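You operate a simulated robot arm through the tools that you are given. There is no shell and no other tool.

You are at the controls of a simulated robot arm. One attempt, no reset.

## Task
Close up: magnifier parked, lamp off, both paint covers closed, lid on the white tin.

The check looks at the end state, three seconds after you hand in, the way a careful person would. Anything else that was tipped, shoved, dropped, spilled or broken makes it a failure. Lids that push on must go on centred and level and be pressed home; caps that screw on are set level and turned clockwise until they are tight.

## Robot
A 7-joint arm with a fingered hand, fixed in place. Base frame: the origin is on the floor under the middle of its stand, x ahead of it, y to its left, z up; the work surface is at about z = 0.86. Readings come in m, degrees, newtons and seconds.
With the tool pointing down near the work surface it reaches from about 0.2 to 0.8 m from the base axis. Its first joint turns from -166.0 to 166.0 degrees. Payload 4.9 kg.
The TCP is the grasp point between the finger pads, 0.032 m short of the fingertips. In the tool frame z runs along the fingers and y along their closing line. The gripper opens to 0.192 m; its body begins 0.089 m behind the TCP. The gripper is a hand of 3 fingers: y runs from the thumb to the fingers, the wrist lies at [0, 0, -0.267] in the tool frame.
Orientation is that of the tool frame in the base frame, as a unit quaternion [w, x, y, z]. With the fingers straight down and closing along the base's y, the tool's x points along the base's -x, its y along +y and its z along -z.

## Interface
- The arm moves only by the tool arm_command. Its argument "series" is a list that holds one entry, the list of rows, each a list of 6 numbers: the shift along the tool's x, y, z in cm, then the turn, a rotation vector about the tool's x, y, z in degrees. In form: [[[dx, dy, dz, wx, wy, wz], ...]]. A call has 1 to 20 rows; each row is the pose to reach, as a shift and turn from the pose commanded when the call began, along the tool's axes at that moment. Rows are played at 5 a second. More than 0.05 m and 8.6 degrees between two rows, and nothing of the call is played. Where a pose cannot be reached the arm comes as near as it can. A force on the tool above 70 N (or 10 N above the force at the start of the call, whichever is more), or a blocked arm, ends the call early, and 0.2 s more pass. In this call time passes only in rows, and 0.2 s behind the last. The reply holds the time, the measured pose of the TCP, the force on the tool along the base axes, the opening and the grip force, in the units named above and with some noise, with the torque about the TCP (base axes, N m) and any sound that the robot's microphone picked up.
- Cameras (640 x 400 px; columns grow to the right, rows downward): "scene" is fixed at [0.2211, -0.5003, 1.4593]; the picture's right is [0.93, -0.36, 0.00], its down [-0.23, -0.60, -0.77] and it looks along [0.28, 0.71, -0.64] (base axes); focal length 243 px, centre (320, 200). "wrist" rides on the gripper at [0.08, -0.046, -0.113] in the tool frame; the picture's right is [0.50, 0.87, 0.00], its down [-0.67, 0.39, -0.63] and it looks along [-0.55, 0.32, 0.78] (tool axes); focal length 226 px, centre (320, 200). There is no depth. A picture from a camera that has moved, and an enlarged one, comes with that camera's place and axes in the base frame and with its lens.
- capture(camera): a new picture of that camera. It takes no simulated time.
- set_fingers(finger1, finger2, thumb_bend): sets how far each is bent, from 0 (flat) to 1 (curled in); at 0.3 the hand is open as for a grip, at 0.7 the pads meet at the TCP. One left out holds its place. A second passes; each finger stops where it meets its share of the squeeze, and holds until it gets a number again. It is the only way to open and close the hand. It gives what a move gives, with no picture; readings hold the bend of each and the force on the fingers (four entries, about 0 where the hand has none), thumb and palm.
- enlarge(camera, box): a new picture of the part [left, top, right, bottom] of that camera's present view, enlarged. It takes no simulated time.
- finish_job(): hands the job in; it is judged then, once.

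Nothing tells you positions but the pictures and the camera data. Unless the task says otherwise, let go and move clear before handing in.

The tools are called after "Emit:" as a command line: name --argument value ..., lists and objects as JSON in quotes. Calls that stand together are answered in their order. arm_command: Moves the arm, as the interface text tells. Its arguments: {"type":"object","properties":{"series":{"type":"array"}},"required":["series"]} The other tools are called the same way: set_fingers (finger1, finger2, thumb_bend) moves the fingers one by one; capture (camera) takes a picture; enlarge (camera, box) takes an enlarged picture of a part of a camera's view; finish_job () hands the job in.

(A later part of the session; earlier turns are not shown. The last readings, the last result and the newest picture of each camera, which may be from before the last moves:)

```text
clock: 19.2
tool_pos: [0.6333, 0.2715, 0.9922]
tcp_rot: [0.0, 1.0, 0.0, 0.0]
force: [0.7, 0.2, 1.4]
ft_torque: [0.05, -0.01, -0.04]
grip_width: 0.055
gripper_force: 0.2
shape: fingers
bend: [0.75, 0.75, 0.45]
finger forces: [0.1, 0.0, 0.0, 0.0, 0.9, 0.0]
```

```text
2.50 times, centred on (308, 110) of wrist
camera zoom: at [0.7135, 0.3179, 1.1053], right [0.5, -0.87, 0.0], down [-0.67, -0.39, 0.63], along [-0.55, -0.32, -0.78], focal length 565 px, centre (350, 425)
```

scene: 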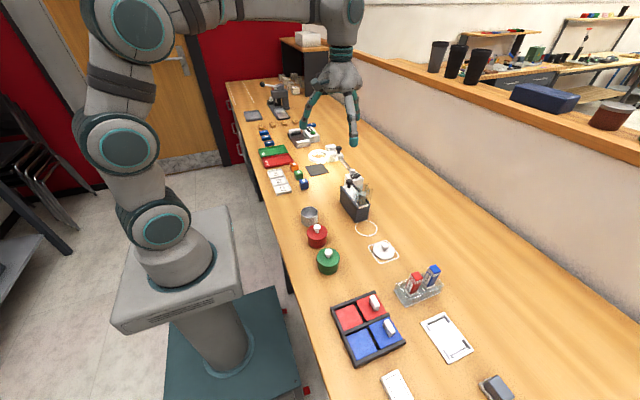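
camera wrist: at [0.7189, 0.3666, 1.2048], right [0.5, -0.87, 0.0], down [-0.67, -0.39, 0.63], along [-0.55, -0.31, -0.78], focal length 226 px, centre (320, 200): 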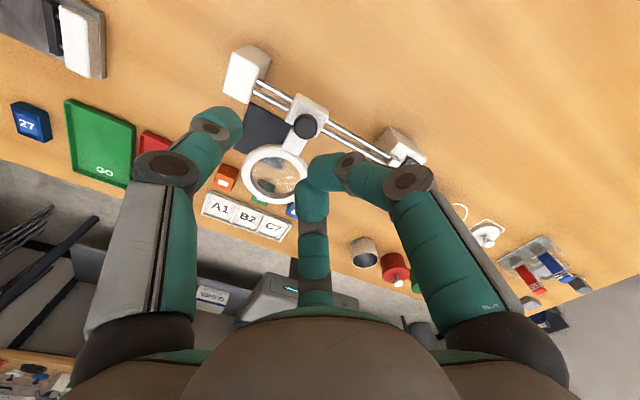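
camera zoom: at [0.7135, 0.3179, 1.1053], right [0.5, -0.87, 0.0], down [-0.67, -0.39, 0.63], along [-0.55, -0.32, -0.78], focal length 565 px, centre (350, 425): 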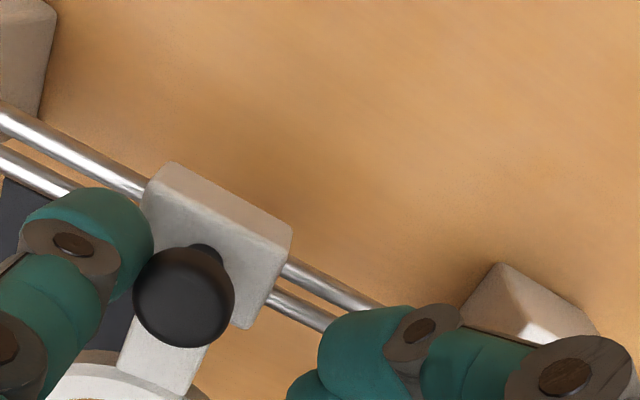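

The carriage slides freely at about 1 N. I'll continue 5 cm and check clearance to the dark box's knob.

Emit:
arm_command --series '[[[0, 0.8, 0, 0, 0, 0], [0, 1.6, 0, 0, 0, 0], [0, 2.4, 0, 0, 0, 0], [0, 3.2, 0, 0, 0, 0], [0, 4, 0, 0, 0, 0], [0, 4.8, 0, 0, 0, 0], [0, 5.5, 0, 0, 0, 0]]]'

Emit:
enlarge --camera "scene" --box '[310, 120, 390, 190]'

Emit:
enlarge --camera "wrist" --box '[180, 30, 436, 190]'

```text
clock: 20.8
tool_pos: [0.6346, 0.2163, 0.9918]
tcp_rot: [0.0, 1.0, 0.0, 0.001]
force: [0.2, 0.0, -1.0]
ft_torque: [0.04, 0.0, -0.04]
grip_width: 0.055
gripper_force: 0.4
shape: fingers
bend: [0.75, 0.75, 0.45]
finger forces: [0.1, 0.1, 0.0, 0.1, 0.8, 0.0]
```

```text
5.71 times, centred on (350, 155) of scene
camera zoom: at [0.2211, -0.5003, 1.4593], right [0.93, -0.36, 0.0], down [-0.23, -0.6, -0.77], along [0.28, 0.71, -0.64], focal length 1388 px, centre (149, 457)
```

zoom: 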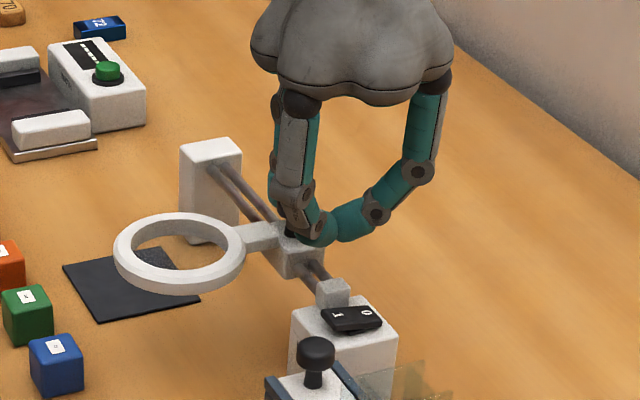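

```text
2.50 times, centred on (308, 110) of wrist
camera zoom: at [0.7139, 0.2621, 1.1042], right [0.5, -0.87, 0.0], down [-0.67, -0.39, 0.63], along [-0.55, -0.32, -0.78], focal length 565 px, centre (350, 425)
```

zoom: 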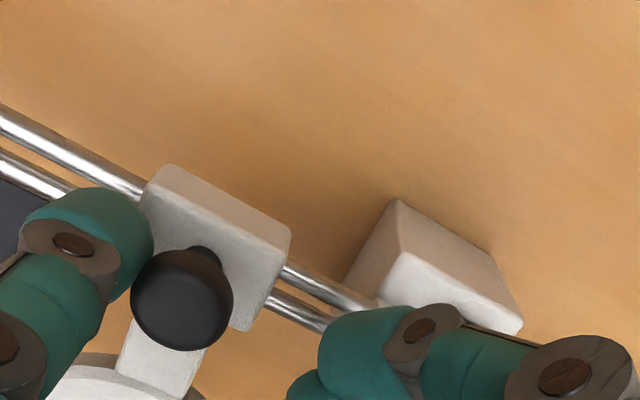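

It's moving cleanly. I'll do 2 cm more, then approach the stop slowly.

Emit:
arm_command --series '[[[0, 0.7, 0, 0, 0, 0], [0, 1.4, 0, 0, 0, 0], [0, 2, 0, 0, 0, 0]]]'

Emit:
enlarge --camera "scene" --box '[320, 140, 384, 190]'

Emit:
enlarge --camera "wrist" --box '[180, 30, 436, 190]'

```text
clock: 21.6
tool_pos: [0.6349, 0.198, 0.9914]
tcp_rot: [0.0, 1.0, 0.0, 0.0]
force: [0.3, 3.0, -0.4]
ft_torque: [0.06, 0.0, -0.05]
grip_width: 0.0568
gripper_force: 1.2
shape: fingers
bend: [0.75, 0.75, 0.44]
finger forces: [0.0, 0.0, 0.0, 0.1, 2.8, 0.1]
```

```text
8.00 times, centred on (352, 165) of scene
camera zoom: at [0.2211, -0.5003, 1.4593], right [0.93, -0.36, 0.0], down [-0.23, -0.6, -0.77], along [0.28, 0.71, -0.64], focal length 1943 px, centre (64, 480)
```

zoom: 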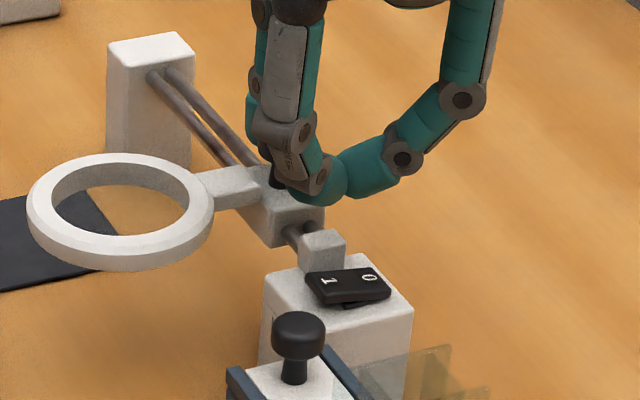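

```text
2.50 times, centred on (308, 110) of wrist
camera zoom: at [0.7136, 0.2425, 1.1044], right [0.5, -0.87, 0.0], down [-0.67, -0.39, 0.63], along [-0.55, -0.32, -0.78], focal length 565 px, centre (350, 425)
```

zoom: 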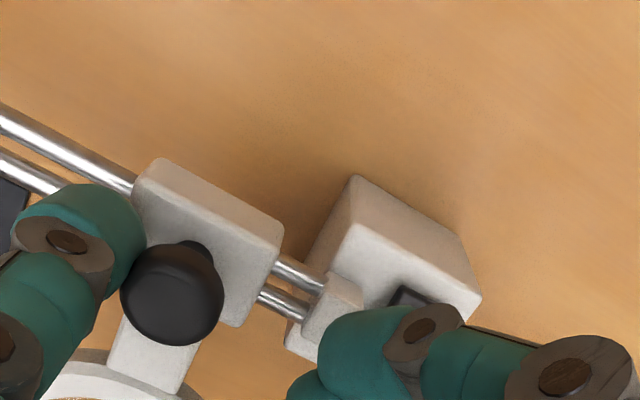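

Resistance has risen to 3 N with a small gap still visible before the stop block. I'll push a little further to see whether this is the end of travel.

Emit:
arm_command --series '[[[0, 0.2, 0, 0, 0, 0], [0, 0.4, 0, 0, 0, 0]]]'

Emit:
enlarge --camera "wrist" --box '[180, 30, 436, 190]'

Emit:
enlarge --camera "scene" --box '[320, 140, 384, 190]'

```text
clock: 22.2
tool_pos: [0.6335, 0.1937, 0.9928]
tcp_rot: [0.0, 1.0, 0.001, 0.001]
force: [0.2, 5.6, -1.4]
ft_torque: [0.12, -0.03, -0.1]
grip_width: 0.0595
gripper_force: 2.8
shape: fingers
bend: [0.75, 0.75, 0.43]
finger forces: [0.0, 0.1, 0.2, 0.0, 5.1, 0.0]
```

```text
2.50 times, centred on (308, 110) of wrist
camera zoom: at [0.7136, 0.2391, 1.1045], right [0.5, -0.87, 0.0], down [-0.67, -0.39, 0.63], along [-0.55, -0.32, -0.78], focal length 565 px, centre (350, 425)
```

zoom: 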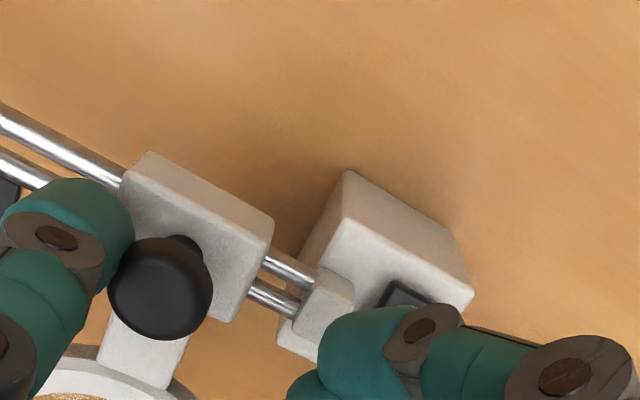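

```text
8.00 times, centred on (352, 165) of scene
camera zoom: at [0.2211, -0.5003, 1.4593], right [0.93, -0.36, 0.0], down [-0.23, -0.6, -0.77], along [0.28, 0.71, -0.64], focal length 1943 px, centre (64, 480)
```

zoom: 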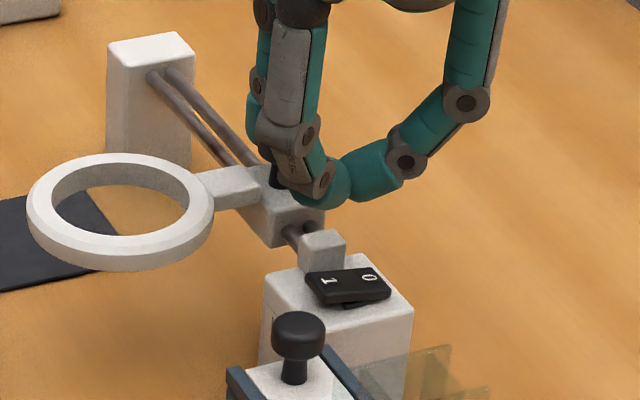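

The carriage no longer moves at 5.6 N, so it is parked at its near end, well clear of the mat. I'll back the thumb off and lift straight up.

Emit:
arm_command --series '[[[0, -0.4, 0, 0, 0, 0], [0, -0.9, 0, 0, 0, 0], [0, -1.2, -1, 0, 0, 0], [0, -1.2, -4, 0, 0, 0], [0, -1.2, -8, 0, 0, 0], [0, -1.2, -12, 0, 0, 0]]]'

Emit:
enlarge --camera "scene" --box '[290, 120, 390, 190]'

Emit:
capture --camera "wrist"

```text
clock: 23.6
tool_pos: [0.6332, 0.2069, 1.1114]
tcp_rot: [0.0, 1.0, -0.001, 0.0]
force: [0.8, 0.4, -1.2]
ft_torque: [-0.01, 0.03, 0.04]
grip_width: 0.054
gripper_force: 0.0
shape: fingers
bend: [0.75, 0.75, 0.45]
finger forces: [0.0, 0.0, 0.1, 0.0, 0.0, 0.1]
```

```text
5.71 times, centred on (340, 155) of scene
camera zoom: at [0.2211, -0.5003, 1.4593], right [0.93, -0.36, 0.0], down [-0.23, -0.6, -0.77], along [0.28, 0.71, -0.64], focal length 1388 px, centre (206, 457)
```

zoom: 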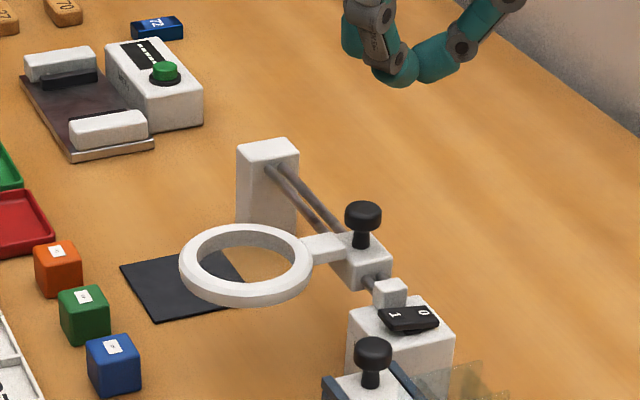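

```text
taken
camera wrist: at [0.7136, 0.2518, 1.2236], right [0.5, -0.87, 0.0], down [-0.67, -0.39, 0.63], along [-0.55, -0.32, -0.77], focal length 226 px, centre (320, 200)
```

wrist: 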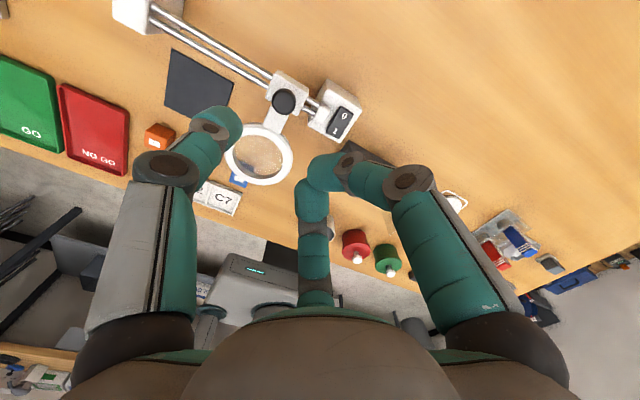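

The magnifier is parked and undisturbed. Next are the paint covers. I'll bring the hand over the tray at about (0.41, -0.31), turning it so one finger can reach over and draw the handles toward -x.

Emit:
arm_command --series '[[[-1.8, 4, 0, 0, 0, -2.3], [-3.6, 8, 0, 0, 0, -4.6], [-5.4, 12, 0, 0, 0, -7], [-7.2, 16, 0, 0, 0, -9.3], [-9, 20, 0, 0, 0, -11.6], [-10.8, 24, 0, 0, 0, -14], [-12.6, 28, 0, 0, 0, -16.2], [-14.4, 32, 0, 0, 0, -18.5], [-16.2, 36, 0, 0, 0, -20.8], [-18, 40, 0, 0, 0, -23.1], [-19.8, 44, 0, 0, 0, -25.4], [-21.6, 48, 0, 0, 0, -27.7], [-23.3, 51.7, 0, 0, 0, -30]]]'

Emit:
set_fingers --finger1 0.45 --finger2 0.75 --thumb_bend 0.75

Emit:
capture --camera "wrist"

Emit:
capture --camera "scene"

```text
clock: 26.4
tool_pos: [0.3986, -0.3131, 1.1126]
tcp_rot: [0.0, 0.966, 0.26, 0.0]
force: [0.4, -0.3, 0.1]
ft_torque: [0.01, 0.02, 0.01]
grip_width: 0.0541
gripper_force: 0.1
shape: fingers
bend: [0.75, 0.75, 0.45]
finger forces: [0.0, 0.1, 0.0, 0.0, 0.0, 0.1]
```

```text
clock: 27.4
tool_pos: [0.3995, -0.3138, 1.1122]
tcp_rot: [0.0, 0.966, 0.258, 0.0]
force: [-0.3, -1.8, -0.3]
ft_torque: [0.04, 0.0, -0.06]
grip_width: 0.06
gripper_force: 0.2
shape: fingers
bend: [0.45, 0.75, 0.71]
finger forces: [0.0, 0.0, 0.0, 0.0, 0.2, 0.0]
```

```text
taken
camera wrist: at [0.4455, -0.2339, 1.2253], right [0.87, -0.5, 0.0], down [-0.39, -0.67, 0.63], along [-0.32, -0.55, -0.78], focal length 226 px, centre (320, 200)
```

wrist: 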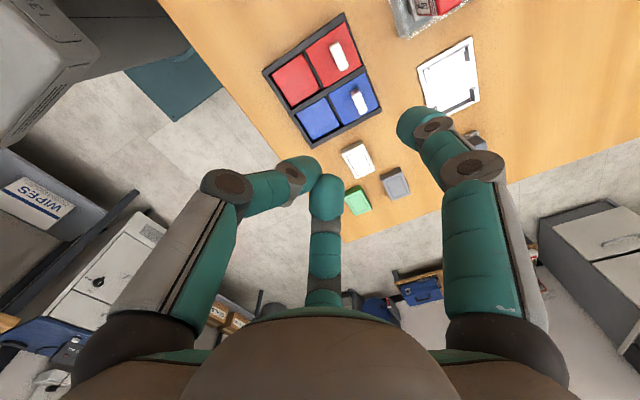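

```text
taken
```

scene: 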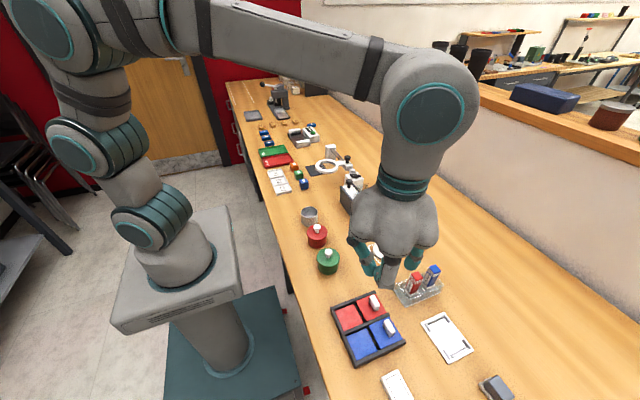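

Emit:
enlarge --camera "wrist" --box '[250, 0, 490, 150]'

Emit:
enlarge --camera "scene" --box '[320, 270, 448, 350]'

```text
2.67 times, centred on (370, 75) of wrist
camera zoom: at [0.4455, -0.2339, 1.2253], right [0.87, -0.5, 0.0], down [-0.39, -0.67, 0.63], along [-0.32, -0.55, -0.78], focal length 603 px, centre (187, 533)
```

zoom: 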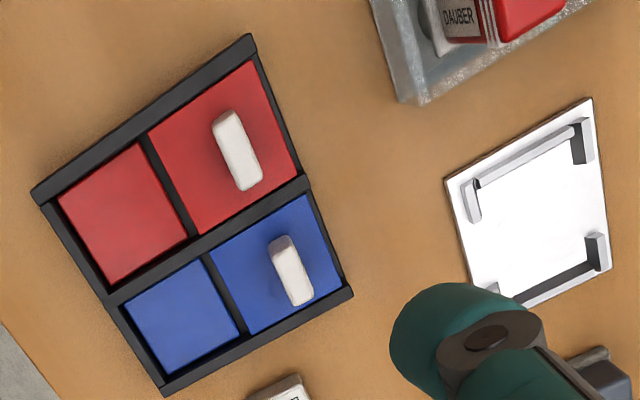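

```text
5.00 times, centred on (384, 310) of scene
camera zoom: at [0.2211, -0.5003, 1.4593], right [0.93, -0.36, 0.0], down [-0.23, -0.6, -0.77], along [0.28, 0.71, -0.64], focal length 1214 px, centre (0, -350)
```

zoom: 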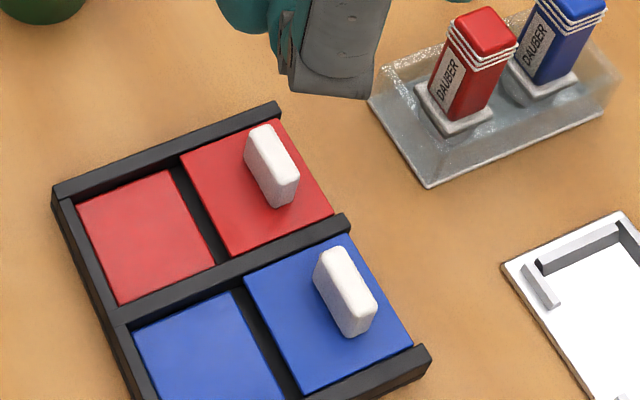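

Finger 1 is the +x pointer, and the handle tops are at about red (0.447, -0.280, 0.91) and blue (0.446, -0.339, 0.91). I'll tilt the hand 12° so the pointer is lowest, and hover its tip just behind the red handle on its +x side.

Emit:
arm_command --series '[[[0.7, -0.6, 2.8, 1.5, -2.6, 0], [1.4, -1.2, 5.6, 3, -5.2, 0], [2.1, -1.7, 8.4, 4.5, -7.8, 0], [2.78, -2.32, 11.2, 6, -10.4, 0]]]'

Emit:
enlarge --camera "wrist" --box '[290, 0, 530, 150]'

Emit:
enlarge --camera "scene" --box '[330, 230, 458, 350]'

```text
clock: 28.4
tool_pos: [0.4131, -0.277, 0.9997]
tcp_rot: [-0.027, 0.961, 0.257, -0.101]
force: [0.7, 0.2, 0.4]
ft_torque: [0.0, 0.02, 0.0]
grip_width: 0.0603
gripper_force: 0.1
shape: fingers
bend: [0.45, 0.75, 0.71]
finger forces: [0.0, 0.0, 0.1, 0.0, 0.1, 0.1]
```

```text
2.67 times, centred on (410, 75) of wrist
camera zoom: at [0.4822, -0.1976, 1.1013], right [0.85, -0.5, -0.18], down [-0.25, -0.67, 0.7], along [-0.47, -0.55, -0.69], focal length 603 px, centre (80, 533)
```

zoom: 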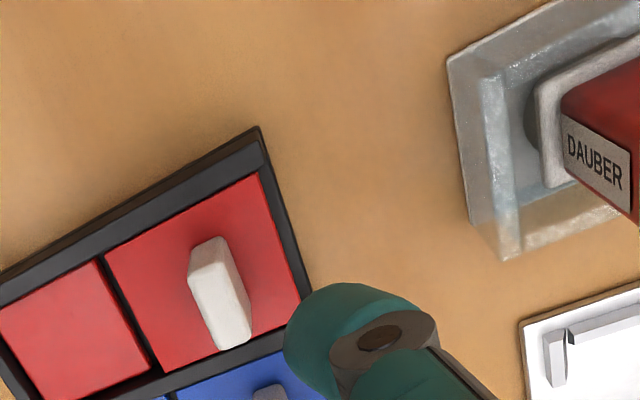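

```text
3.33 times, centred on (394, 290) of scene
camera zoom: at [0.2211, -0.5003, 1.4593], right [0.93, -0.36, 0.0], down [-0.23, -0.6, -0.77], along [0.28, 0.71, -0.64], focal length 810 px, centre (73, -100)
```

zoom: 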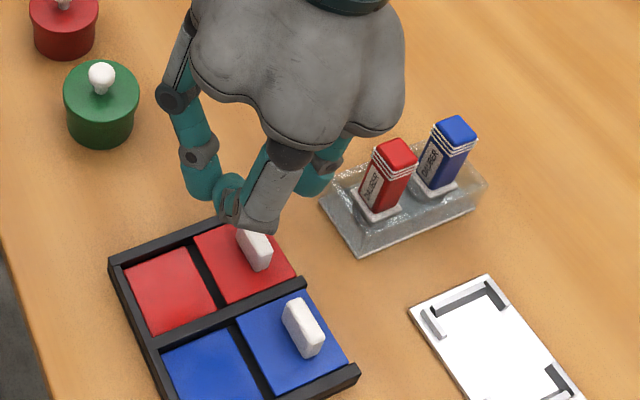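

The pointer hangs just beyond the red handle on its +x side. I'll lower it straight down in steps.

Emit:
arm_command --series '[[[0.36, 0.21, 1.96, 0, 0, 0], [0.63, 0.36, 3.42, 0, 0, 0]]]'

Emit:
enlarge --camera "wrist" --box '[290, 0, 530, 150]'

Emit:
enlarge --camera "scene" --box '[330, 260, 426, 320]'

```text
clock: 29.0
tool_pos: [0.4127, -0.2771, 0.9649]
tcp_rot: [-0.027, 0.961, 0.257, -0.101]
force: [0.0, 0.4, -0.6]
ft_torque: [0.02, 0.0, 0.02]
grip_width: 0.0598
gripper_force: 0.1
shape: fingers
bend: [0.45, 0.75, 0.71]
finger forces: [0.0, 0.0, 0.0, 0.1, 0.0, 0.1]
```

```text
2.67 times, centred on (410, 75) of wrist
camera zoom: at [0.4819, -0.1981, 1.0657], right [0.85, -0.5, -0.18], down [-0.25, -0.67, 0.7], along [-0.47, -0.55, -0.69], focal length 603 px, centre (80, 533)
```

zoom: 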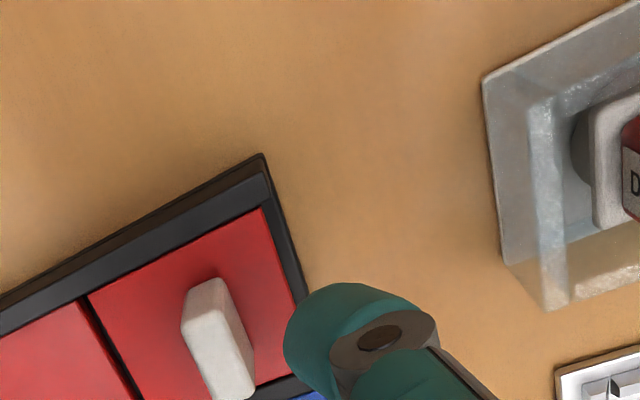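

```text
6.67 times, centred on (378, 290) of scene
camera zoom: at [0.2211, -0.5003, 1.4593], right [0.93, -0.36, 0.0], down [-0.23, -0.6, -0.77], along [0.28, 0.71, -0.64], focal length 1619 px, centre (-67, -400)
```

zoom: 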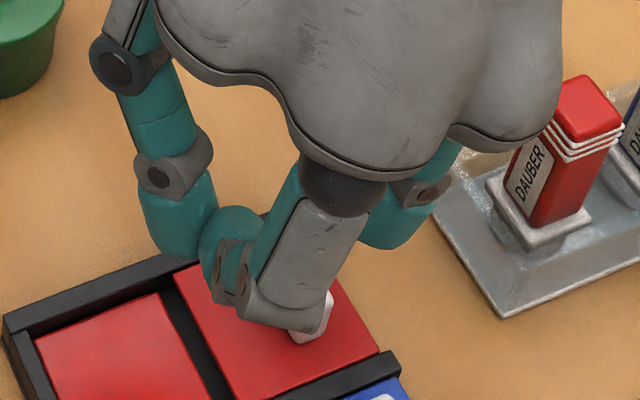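

Emit:
arm_command --series '[[[0.14, 0.08, 0.78, 0, 0, 0], [0.29, 0.17, 1.56, 0, 0, 0]]]'

Emit:
enlarge --camera "wrist" --box '[290, 30, 450, 150]'

Emit:
enlarge --camera "scene" --box '[330, 260, 426, 320]'

```text
clock: 29.6
tool_pos: [0.4136, -0.2791, 0.9487]
tcp_rot: [-0.027, 0.961, 0.257, -0.101]
force: [0.3, -0.1, 0.1]
ft_torque: [-0.01, 0.01, 0.02]
grip_width: 0.0602
gripper_force: 0.0
shape: fingers
bend: [0.45, 0.75, 0.71]
finger forces: [0.0, 0.1, 0.1, 0.1, 0.0, 0.0]
```

```text
3.33 times, centred on (370, 90) of wrist
camera zoom: at [0.4821, -0.1994, 1.0492], right [0.85, -0.5, -0.18], down [-0.25, -0.67, 0.7], along [-0.47, -0.55, -0.69], focal length 754 px, centre (153, 567)
```

zoom: 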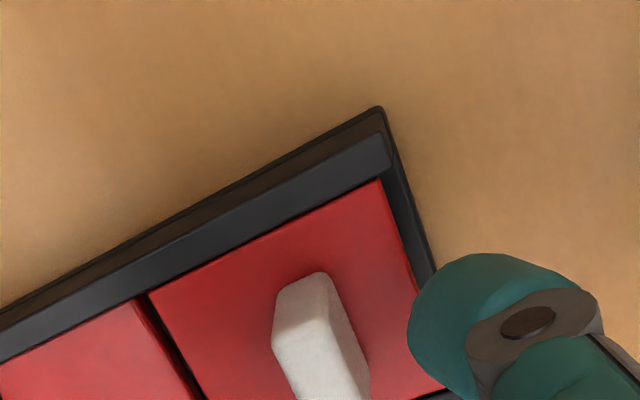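

```text
6.67 times, centred on (378, 290) of scene
camera zoom: at [0.2211, -0.5003, 1.4593], right [0.93, -0.36, 0.0], down [-0.23, -0.6, -0.77], along [0.28, 0.71, -0.64], focal length 1619 px, centre (-67, -400)
```

zoom: 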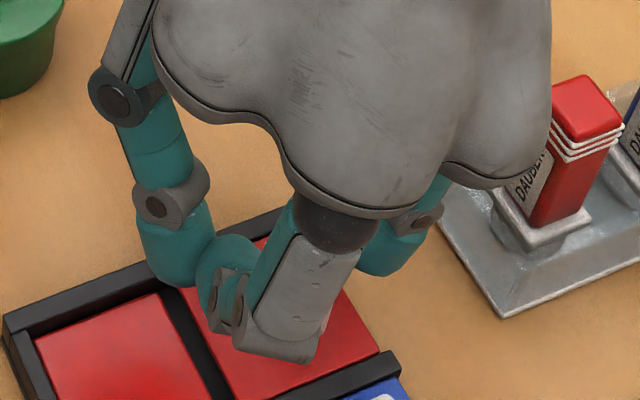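

The pointer tip is just behind the handle. I'll push toward -x, 4 cm at first.

Emit:
arm_command --series '[[[-0.68, -0.39, 0.17, 0, 0, 0], [-1.36, -0.78, 0.33, 0, 0, 0], [-2.03, -1.17, 0.5, 0, 0, 0], [-2.71, -1.56, 0.67, 0, 0, 0], [-3.39, -1.96, 0.83, 0, 0, 0]]]'

Emit:
enlarge --camera "wrist" --box '[250, 0, 490, 150]'

Emit:
enlarge --camera "scene" --box '[320, 260, 426, 350]'

```text
clock: 30.8
tool_pos: [0.3728, -0.2771, 0.95]
tcp_rot: [-0.027, 0.961, 0.257, -0.101]
force: [-0.5, 0.0, -0.2]
ft_torque: [0.01, -0.02, -0.01]
grip_width: 0.0621
gripper_force: 0.1
shape: fingers
bend: [0.44, 0.75, 0.71]
finger forces: [0.5, 0.0, 0.1, 0.0, 0.0, 0.0]
```

```text
2.67 times, centred on (370, 75) of wrist
camera zoom: at [0.4421, -0.1986, 1.0499], right [0.85, -0.5, -0.18], down [-0.25, -0.67, 0.7], along [-0.47, -0.55, -0.69], focal length 603 px, centre (187, 533)
```

zoom: 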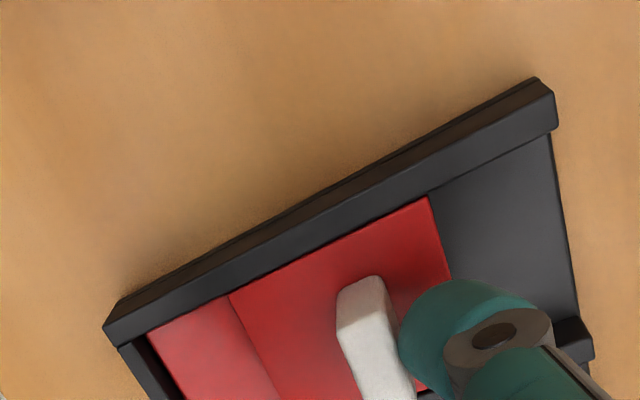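

```text
4.44 times, centred on (373, 305) of scene
camera zoom: at [0.2211, -0.5003, 1.4593], right [0.93, -0.36, 0.0], down [-0.23, -0.6, -0.77], along [0.28, 0.71, -0.64], focal length 1079 px, centre (84, -267)
```

zoom: 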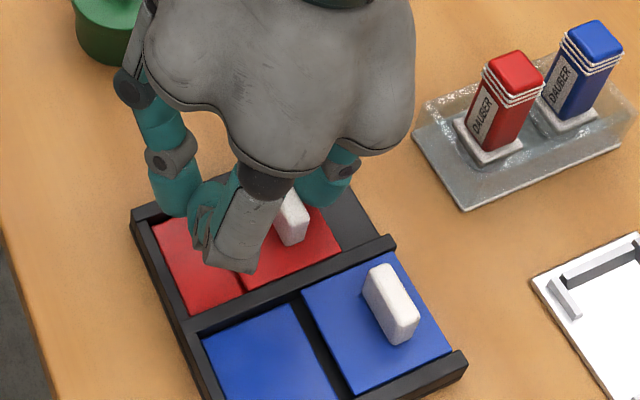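

The red cover is sliding over its pad with about 2 cm left. I'll go on carefully.

Emit:
arm_command --series '[[[-0.51, -0.29, 0.125, 0, 0, 0], [-1.02, -0.59, 0.25, 0, 0, 0], [-1.44, -0.83, 0.354, 0, 0, 0]]]'

Emit:
enlarge --camera "wrist" --box '[250, 0, 490, 150]'

Emit:
enlarge --camera "scene" --box '[320, 260, 426, 350]'

```text
clock: 31.6
tool_pos: [0.3556, -0.2789, 0.9505]
tcp_rot: [-0.028, 0.961, 0.257, -0.102]
force: [0.3, 0.0, -0.1]
ft_torque: [0.0, 0.02, 0.02]
grip_width: 0.062
gripper_force: 0.4
shape: fingers
bend: [0.44, 0.75, 0.71]
finger forces: [0.4, 0.0, 0.0, 0.1, 0.0, 0.0]
```

```text
2.67 times, centred on (370, 75) of wrist
camera zoom: at [0.4257, -0.1988, 1.0502], right [0.85, -0.5, -0.18], down [-0.25, -0.67, 0.7], along [-0.47, -0.55, -0.69], focal length 603 px, centre (187, 533)
```

zoom: 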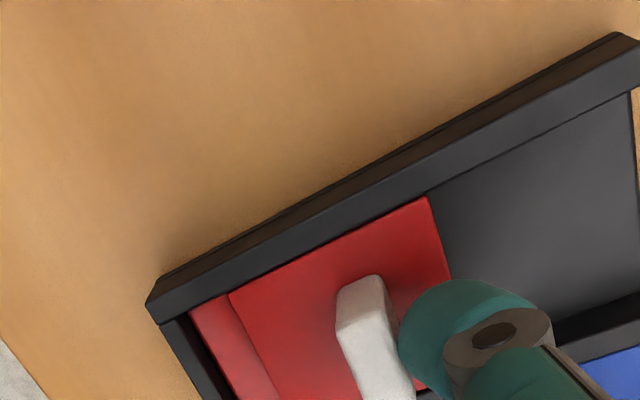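

```text
4.44 times, centred on (373, 305) of scene
camera zoom: at [0.2211, -0.5003, 1.4593], right [0.93, -0.36, 0.0], down [-0.23, -0.6, -0.77], along [0.28, 0.71, -0.64], focal length 1079 px, centre (84, -267)
```

zoom: 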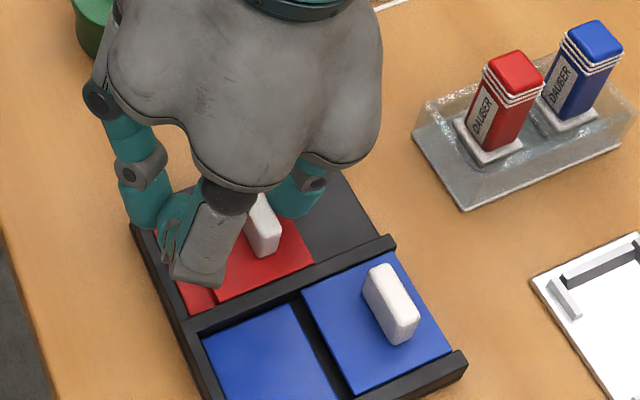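

Emit:
arm_command --series '[[[-0.34, -0.2, 0.083, 0, 0, 0], [-0.68, -0.39, 0.166, 0, 0, 0]]]'

Emit:
arm_command --series '[[[-0.17, -0.1, 0.042, 0, 0, 0], [-0.34, -0.2, 0.083, 0, 0, 0]]]'

Emit:
enlarge --camera "wrist" --box '[250, 0, 490, 150]'

Emit:
enlarge --camera "scene" --box '[320, 260, 426, 350]'

```text
clock: 32.2
tool_pos: [0.3485, -0.2765, 0.9502]
tcp_rot: [-0.027, 0.961, 0.257, -0.101]
force: [0.3, -1.0, -1.2]
ft_torque: [-0.01, -0.01, -0.04]
grip_width: 0.0618
gripper_force: 0.3
shape: fingers
bend: [0.44, 0.75, 0.71]
finger forces: [0.5, 0.1, 0.0, 0.0, 0.1, 0.0]
```

```text
clock: 32.8
tool_pos: [0.3447, -0.2771, 0.9494]
tcp_rot: [-0.027, 0.961, 0.256, -0.102]
force: [0.7, 0.6, -0.1]
ft_torque: [0.0, 0.04, 0.04]
grip_width: 0.0611
gripper_force: 0.1
shape: fingers
bend: [0.45, 0.75, 0.71]
finger forces: [0.0, 0.1, 0.1, 0.0, 0.1, 0.0]
```

```text
2.67 times, centred on (370, 75) of wrist
camera zoom: at [0.4135, -0.198, 1.0501], right [0.85, -0.5, -0.18], down [-0.25, -0.67, 0.7], along [-0.47, -0.55, -0.69], focal length 603 px, centre (187, 533)
```

zoom: 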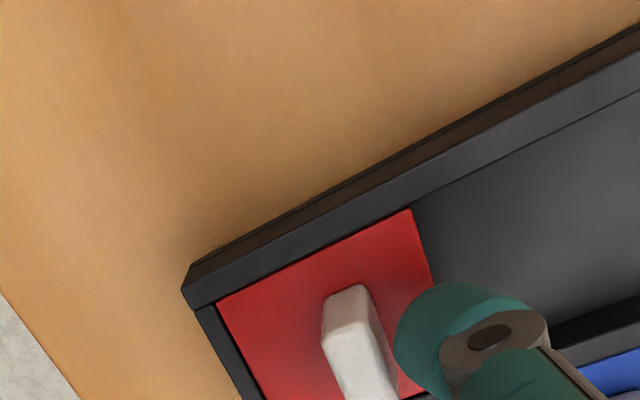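

```text
4.44 times, centred on (373, 305) of scene
camera zoom: at [0.2211, -0.5003, 1.4593], right [0.93, -0.36, 0.0], down [-0.23, -0.6, -0.77], along [0.28, 0.71, -0.64], focal length 1079 px, centre (84, -267)
```

zoom: 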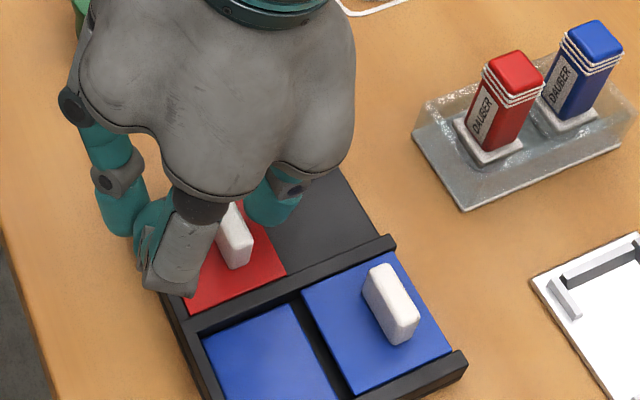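

The red cover now sits at the left wall, slightly ahead of the finger, as if it snapped home. I'll nudge a few millimetres more to confirm it is fully seated.

Emit:
arm_command --series '[[[-0.17, -0.1, 0.042, 0, 0, 0], [-0.34, -0.2, 0.083, 0, 0, 0], [-0.47, -0.27, 0.114, 0, 0, 0]]]'

Emit:
enlarge --camera "wrist" --box '[250, 0, 490, 150]'

```text
clock: 33.6
tool_pos: [0.3382, -0.2754, 0.9504]
tcp_rot: [-0.026, 0.961, 0.257, -0.102]
force: [0.3, -0.2, -0.8]
ft_torque: [0.02, -0.02, -0.03]
grip_width: 0.0622
gripper_force: 0.6
shape: fingers
bend: [0.44, 0.75, 0.71]
finger forces: [1.3, 0.0, 0.0, 0.0, 0.0, 0.1]
```

```text
2.67 times, centred on (370, 75) of wrist
camera zoom: at [0.4081, -0.1984, 1.0506], right [0.85, -0.5, -0.18], down [-0.25, -0.67, 0.7], along [-0.47, -0.55, -0.69], focal length 603 px, centre (187, 533)
```

zoom: 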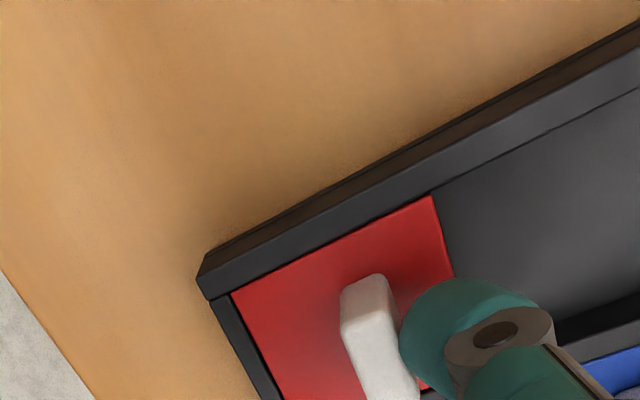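

Emit:
arm_command --series '[[[-0.13, -0.08, 0.03, 0, 0, 0], [-0.25, -0.15, 0.06, 0, 0, 0]]]'

Emit:
enlarge --camera "scene" --box '[320, 260, 426, 350]'

```text
clock: 34.2
tool_pos: [0.3363, -0.2774, 0.9498]
tcp_rot: [-0.026, 0.961, 0.257, -0.102]
force: [2.6, 0.2, 2.1]
ft_torque: [0.01, -0.23, 0.0]
grip_width: 0.0646
gripper_force: 1.9
shape: fingers
bend: [0.43, 0.75, 0.71]
finger forces: [2.7, 0.1, 0.1, 0.1, 0.0, 0.0]
```

```text
4.44 times, centred on (373, 305) of scene
camera zoom: at [0.2211, -0.5003, 1.4593], right [0.93, -0.36, 0.0], down [-0.23, -0.6, -0.77], along [0.28, 0.71, -0.64], focal length 1079 px, centre (84, -267)
```

zoom: 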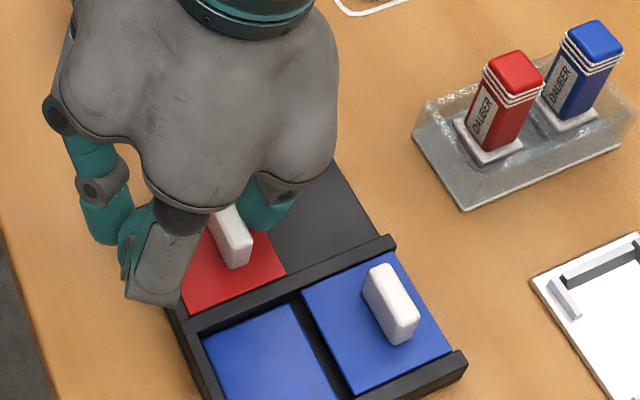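

The red cover is closed against its stop and the tray hasn't moved. I'll lift off and go to the same start position behind the blue handle.

Emit:
arm_command --series '[[[0.85, 0.49, -0.21, 0, 0, 0], [0.31, 0.18, -3.14, 0, 0, 0], [-0.23, -0.13, -6.08, 0, 0, 0], [1.1, 4.21, -6.78, 0, 0, 0], [2.51, 8.56, -7.5, 0, 0, 0]]]'

Emit:
enlarge --camera "wrist" --box '[250, 0, 490, 150]'

Emit:
enlarge --camera "scene" --box '[320, 250, 426, 370]'

```text
clock: 35.4
tool_pos: [0.4151, -0.3387, 1.0095]
tcp_rot: [-0.027, 0.961, 0.257, -0.101]
force: [0.4, -1.2, 1.2]
ft_torque: [0.01, 0.03, 0.02]
grip_width: 0.0606
gripper_force: 0.0
shape: fingers
bend: [0.45, 0.75, 0.71]
finger forces: [0.1, 0.0, 0.0, 0.0, 0.0, 0.1]
```

```text
2.67 times, centred on (370, 75) of wrist
camera zoom: at [0.4841, -0.2597, 1.11], right [0.85, -0.5, -0.18], down [-0.25, -0.67, 0.7], along [-0.47, -0.55, -0.69], focal length 603 px, centre (187, 533)
```

zoom: 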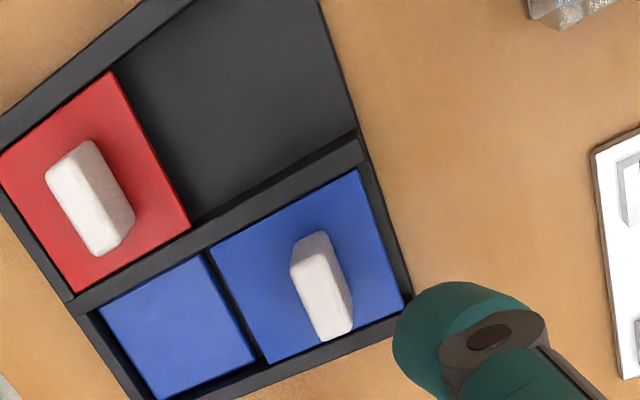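

```text
3.33 times, centred on (373, 310) of scene
camera zoom: at [0.2211, -0.5003, 1.4593], right [0.93, -0.36, 0.0], down [-0.23, -0.6, -0.77], along [0.28, 0.71, -0.64], focal length 810 px, centre (143, -167)
```

zoom: 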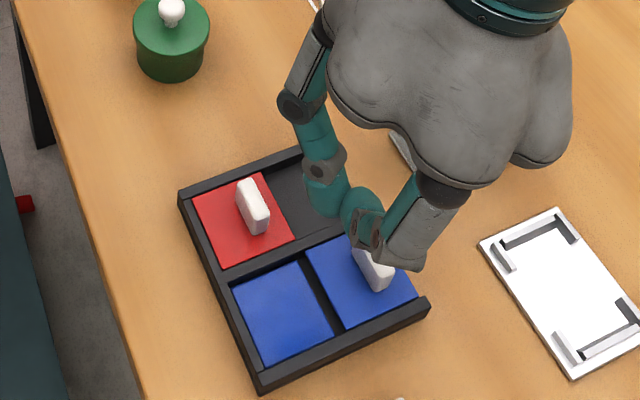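

Red is closed flush. I'll now lower the pointer behind the blue handle.

Emit:
arm_command --series '[[[0.36, 0.21, 1.96, 0, 0, 0], [0.72, 0.42, 3.91, 0, 0, 0], [0.9, 0.52, 4.89, 0, 0, 0], [1.08, 0.62, 5.87, 0, 0, 0]]]'

Emit:
enlarge --camera "wrist" --box '[250, 0, 490, 150]'

Emit:
enlarge --camera "scene" --box '[320, 270, 426, 370]'

```text
clock: 36.4
tool_pos: [0.4145, -0.3394, 0.948]
tcp_rot: [-0.027, 0.961, 0.256, -0.102]
force: [0.3, -0.4, 0.6]
ft_torque: [-0.03, -0.02, 0.0]
grip_width: 0.0606
gripper_force: 0.0
shape: fingers
bend: [0.45, 0.75, 0.71]
finger forces: [0.1, 0.0, 0.1, 0.0, 0.1, 0.1]
```

```text
2.67 times, centred on (370, 75) of wrist
camera zoom: at [0.4835, -0.2603, 1.0494], right [0.85, -0.5, -0.18], down [-0.25, -0.67, 0.7], along [-0.47, -0.55, -0.69], focal length 603 px, centre (187, 533)
```

zoom: 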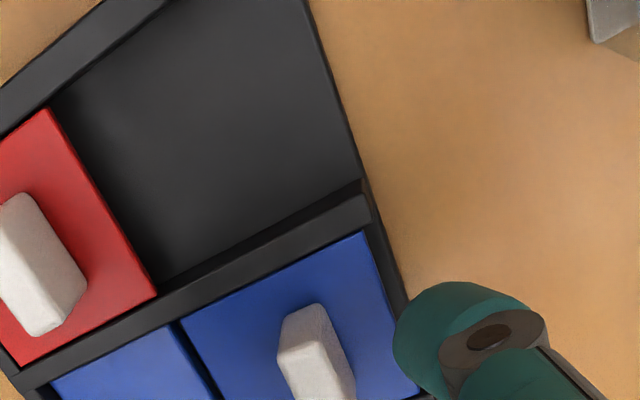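

```text
4.00 times, centred on (373, 320) of scene
camera zoom: at [0.2211, -0.5003, 1.4593], right [0.93, -0.36, 0.0], down [-0.23, -0.6, -0.77], along [0.28, 0.71, -0.64], focal length 971 px, centre (108, -280)
```

zoom: 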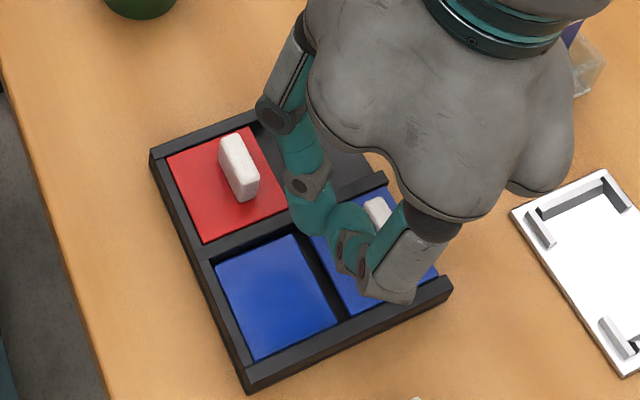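

Emit:
arm_command --series '[[[-0.68, -0.39, 0.17, 0, 0, 0], [-1.36, -0.78, 0.33, 0, 0, 0], [-2.03, -1.17, 0.5, 0, 0, 0], [-2.71, -1.56, 0.67, 0, 0, 0], [-3.39, -1.96, 0.83, 0, 0, 0]]]'

Emit:
enlarge --camera "wrist" --box '[250, 0, 490, 150]'

Emit:
enlarge --camera "scene" --box '[320, 270, 426, 370]'

```text
clock: 37.6
tool_pos: [0.3731, -0.3393, 0.9483]
tcp_rot: [-0.027, 0.961, 0.257, -0.102]
force: [0.5, 0.3, 0.3]
ft_torque: [0.0, 0.01, -0.02]
grip_width: 0.062
gripper_force: 0.2
shape: fingers
bend: [0.44, 0.75, 0.71]
finger forces: [0.4, 0.0, 0.0, 0.1, 0.0, 0.0]
```

```text
2.67 times, centred on (370, 75) of wrist
camera zoom: at [0.4427, -0.2605, 1.0498], right [0.85, -0.5, -0.18], down [-0.25, -0.67, 0.7], along [-0.47, -0.55, -0.69], focal length 603 px, centre (187, 533)
```

zoom: 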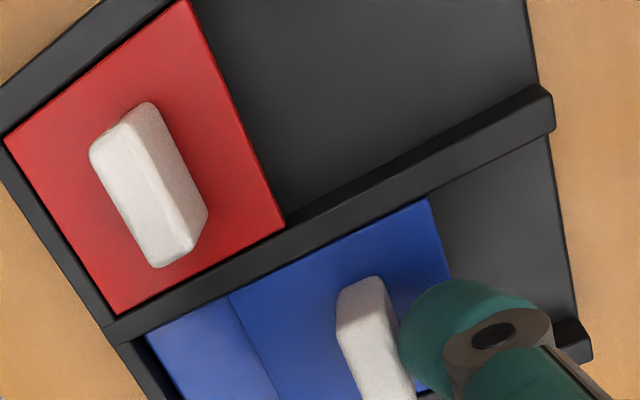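

```text
4.00 times, centred on (373, 320) of scene
camera zoom: at [0.2211, -0.5003, 1.4593], right [0.93, -0.36, 0.0], down [-0.23, -0.6, -0.77], along [0.28, 0.71, -0.64], focal length 971 px, centre (108, -280)
```

zoom: 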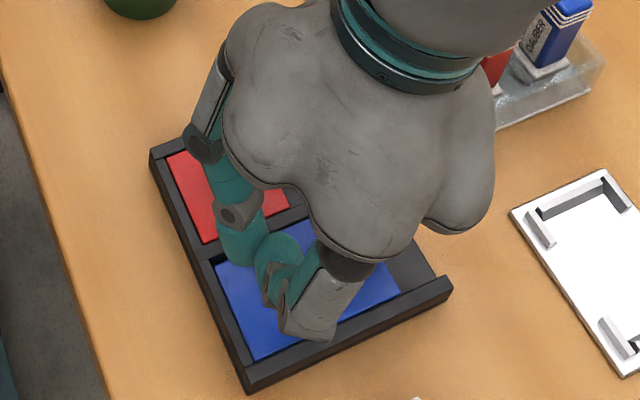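

Blue follows in the same way and red is untouched. I'll finish the stroke in stages as before.

Emit:
arm_command --series '[[[-0.51, -0.29, 0.125, 0, 0, 0], [-1.02, -0.59, 0.25, 0, 0, 0], [-1.53, -0.88, 0.375, 0, 0, 0], [-2.03, -1.17, 0.5, 0, 0, 0]]]'

Emit:
arm_command --series '[[[-0.17, -0.1, 0.042, 0, 0, 0], [-0.34, -0.2, 0.083, 0, 0, 0], [-0.51, -0.29, 0.125, 0, 0, 0], [-0.68, -0.39, 0.166, 0, 0, 0]]]'

Emit:
enlarge --camera "wrist" --box '[250, 0, 490, 150]'

```text
clock: 38.6
tool_pos: [0.3504, -0.3387, 0.9485]
tcp_rot: [-0.026, 0.961, 0.257, -0.101]
force: [0.8, -0.4, -1.0]
ft_torque: [-0.02, -0.03, 0.01]
grip_width: 0.0615
gripper_force: 0.0
shape: fingers
bend: [0.44, 0.75, 0.71]
finger forces: [0.4, 0.1, 0.0, 0.0, 0.1, 0.0]
```

```text
clock: 39.6
tool_pos: [0.3417, -0.3397, 0.9492]
tcp_rot: [-0.028, 0.961, 0.257, -0.102]
force: [-0.5, -0.1, -0.1]
ft_torque: [0.04, -0.01, 0.01]
grip_width: 0.0609
gripper_force: 0.0
shape: fingers
bend: [0.45, 0.75, 0.71]
finger forces: [0.0, 0.0, 0.0, 0.0, 0.1, 0.1]
```

```text
2.67 times, centred on (370, 75) of wrist
camera zoom: at [0.4114, -0.2606, 1.0499], right [0.85, -0.5, -0.18], down [-0.25, -0.67, 0.7], along [-0.47, -0.55, -0.69], focal length 603 px, centre (187, 533)
```

zoom: 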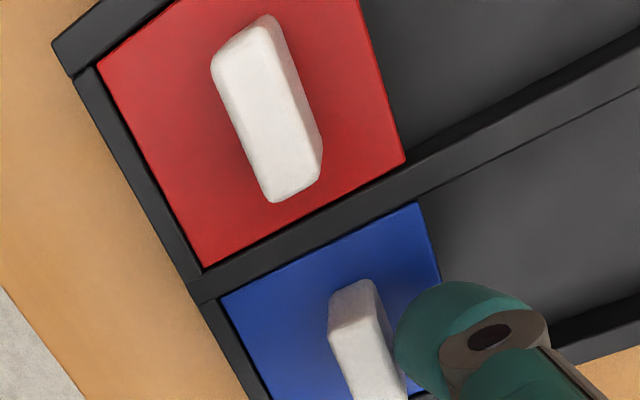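

The blue cover also snapped home. I'll give the same confirming nudge and then retreat.

Emit:
arm_command --series '[[[-0.17, -0.1, 0.042, 0, 0, 0], [-0.34, -0.2, 0.083, 0, 0, 0], [-0.47, -0.27, 0.114, 0, 0, 0]]]'

Emit:
enlarge --camera "wrist" --box '[250, 0, 490, 150]'

```text
clock: 40.4
tool_pos: [0.337, -0.3393, 0.95]
tcp_rot: [-0.026, 0.961, 0.257, -0.101]
force: [2.3, 0.0, 0.2]
ft_torque: [0.03, -0.11, 0.0]
grip_width: 0.0638
gripper_force: 0.6
shape: fingers
bend: [0.43, 0.75, 0.71]
finger forces: [2.3, 0.1, 0.0, 0.1, 0.0, 0.0]
```

```text
2.67 times, centred on (370, 75) of wrist
camera zoom: at [0.4056, -0.26, 1.0502], right [0.85, -0.5, -0.18], down [-0.25, -0.67, 0.7], along [-0.47, -0.55, -0.69], focal length 603 px, centre (187, 533)
```

zoom: 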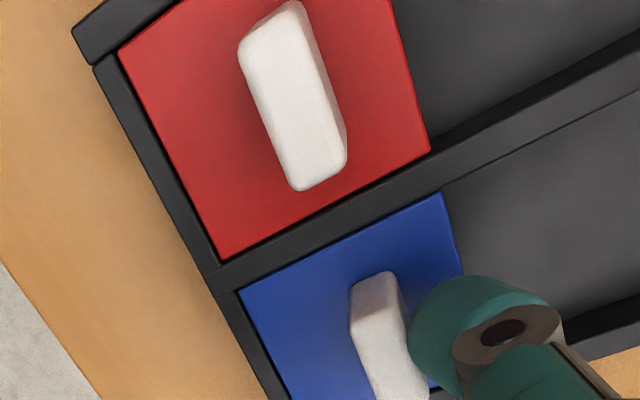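

Both covers are home. I'll back off, lift, and check the whole scene.

Emit:
arm_command --series '[[[0.85, 0.49, -0.21, 0, 0, 0], [0.13, 0.07, -4.12, 0, 0, 0], [-0.59, -0.34, -8.03, 0, 0, 0], [-1.31, -0.76, -11.95, 0, 0, 0], [-2, -1.2, -15.8, 0, 0, 0]]]'

Emit:
capture --camera "scene"

Emit:
enlarge --camera "scene" --box '[320, 270, 448, 370]'

```text
clock: 41.6
tool_pos: [0.3476, -0.339, 1.109]
tcp_rot: [-0.028, 0.961, 0.257, -0.101]
force: [0.7, 0.5, 0.3]
ft_torque: [-0.02, 0.0, 0.01]
grip_width: 0.0609
gripper_force: 0.1
shape: fingers
bend: [0.45, 0.75, 0.71]
finger forces: [0.1, 0.0, 0.1, 0.0, 0.0, 0.0]
```

```text
taken
```

scene: 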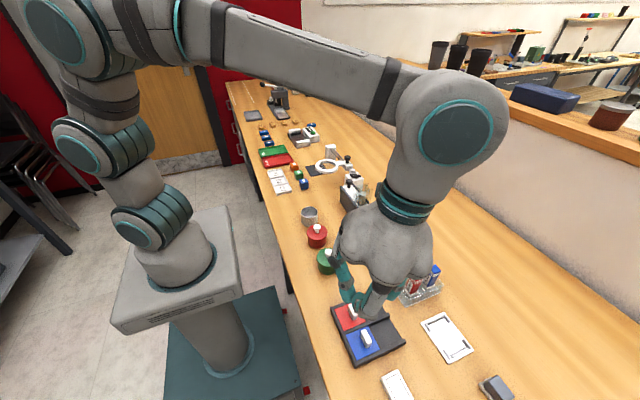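

```text
4.00 times, centred on (384, 320) of scene
camera zoom: at [0.2211, -0.5003, 1.4593], right [0.93, -0.36, 0.0], down [-0.23, -0.6, -0.77], along [0.28, 0.71, -0.64], focal length 971 px, centre (64, -280)
```

zoom: 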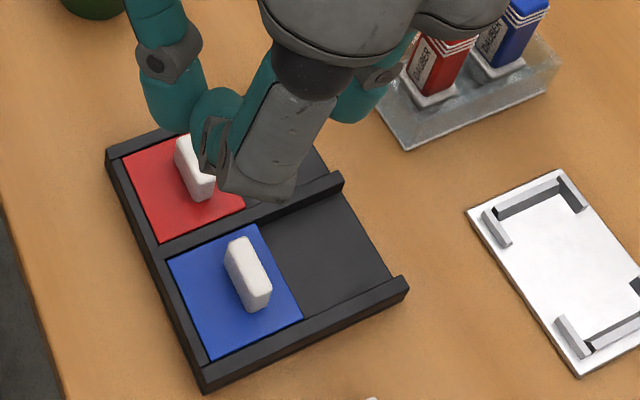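

Both paint covers are closed and everything around them is undisturbed. Next I'll level the hand and go above the white lid at about (0.57, -0.14).

Emit:
arm_command --series '[[[3.35, -0.93, -0.8, -1.5, 2.6, 0], [6.7, -1.85, -1.6, -3, 5.2, 0], [10.04, -2.78, -2.4, -4.5, 7.8, 0], [13.39, -3.7, -3.2, -6, 10.4, 0]]]'

Emit:
arm_command --series '[[[3.9, -0.7, 0, 0, 0, 7.5], [7.8, -1.4, 0, 0, 0, 15], [11.8, -2.1, 0, 0, 0, 22.5], [15.7, -2.8, 0, 0, 0, 30]]]'

Emit:
set_fingers --finger1 0.45 --finger2 0.45 --thumb_bend 0.45

Emit:
capture --camera "wrist"

Emit:
enlarge --camera "scene" --box '[300, 180, 460, 280]'

```text
clock: 42.6
tool_pos: [0.4497, -0.2405, 1.1207]
tcp_rot: [0.0, 0.966, 0.258, -0.001]
force: [-0.6, 0.0, 0.1]
ft_torque: [0.0, -0.01, 0.0]
grip_width: 0.0607
gripper_force: 0.0
shape: fingers
bend: [0.45, 0.75, 0.71]
finger forces: [0.0, 0.0, 0.1, 0.0, 0.0, 0.1]
```

```text
clock: 43.6
tool_pos: [0.5707, -0.1379, 1.1231]
tcp_rot: [0.0, 1.0, -0.001, -0.001]
force: [0.0, 0.6, 0.5]
ft_torque: [-0.01, 0.0, 0.03]
grip_width: 0.0604
gripper_force: 0.0
shape: fingers
bend: [0.45, 0.75, 0.71]
finger forces: [0.0, 0.0, 0.0, 0.0, 0.1, 0.1]
```

```text
clock: 44.6
tool_pos: [0.5708, -0.1376, 1.1216]
tcp_rot: [-0.001, 1.0, -0.001, 0.0]
force: [0.1, -0.4, 0.7]
ft_torque: [0.01, 0.03, 0.01]
grip_width: 0.1058
gripper_force: 0.0
shape: fingers
bend: [0.45, 0.45, 0.45]
finger forces: [0.0, 0.0, 0.1, 0.0, 0.0, 0.0]
```

```text
taken
camera wrist: at [0.6502, -0.0923, 1.2348], right [0.5, -0.87, 0.0], down [-0.67, -0.39, 0.63], along [-0.55, -0.32, -0.78], focal length 226 px, centre (320, 200)
```

wrist: 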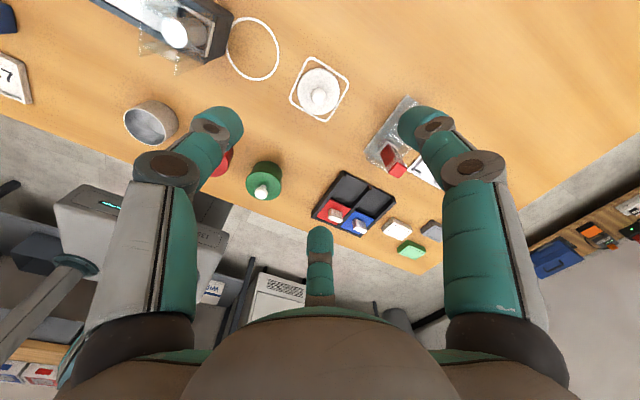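

```text
4.00 times, centred on (380, 230) of scene
camera zoom: at [0.2211, -0.5003, 1.4593], right [0.93, -0.36, 0.0], down [-0.23, -0.6, -0.77], along [0.28, 0.71, -0.64], focal length 971 px, centre (80, 80)
```

zoom: 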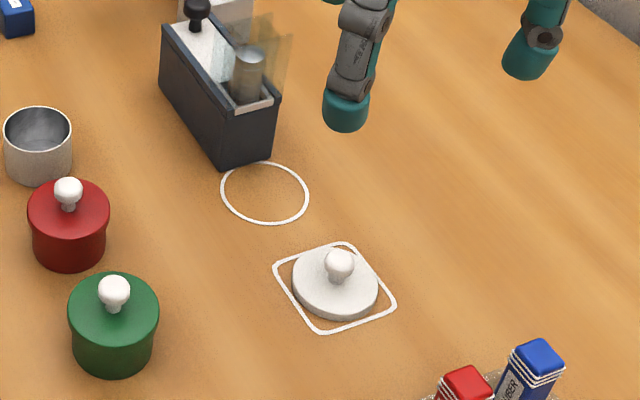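

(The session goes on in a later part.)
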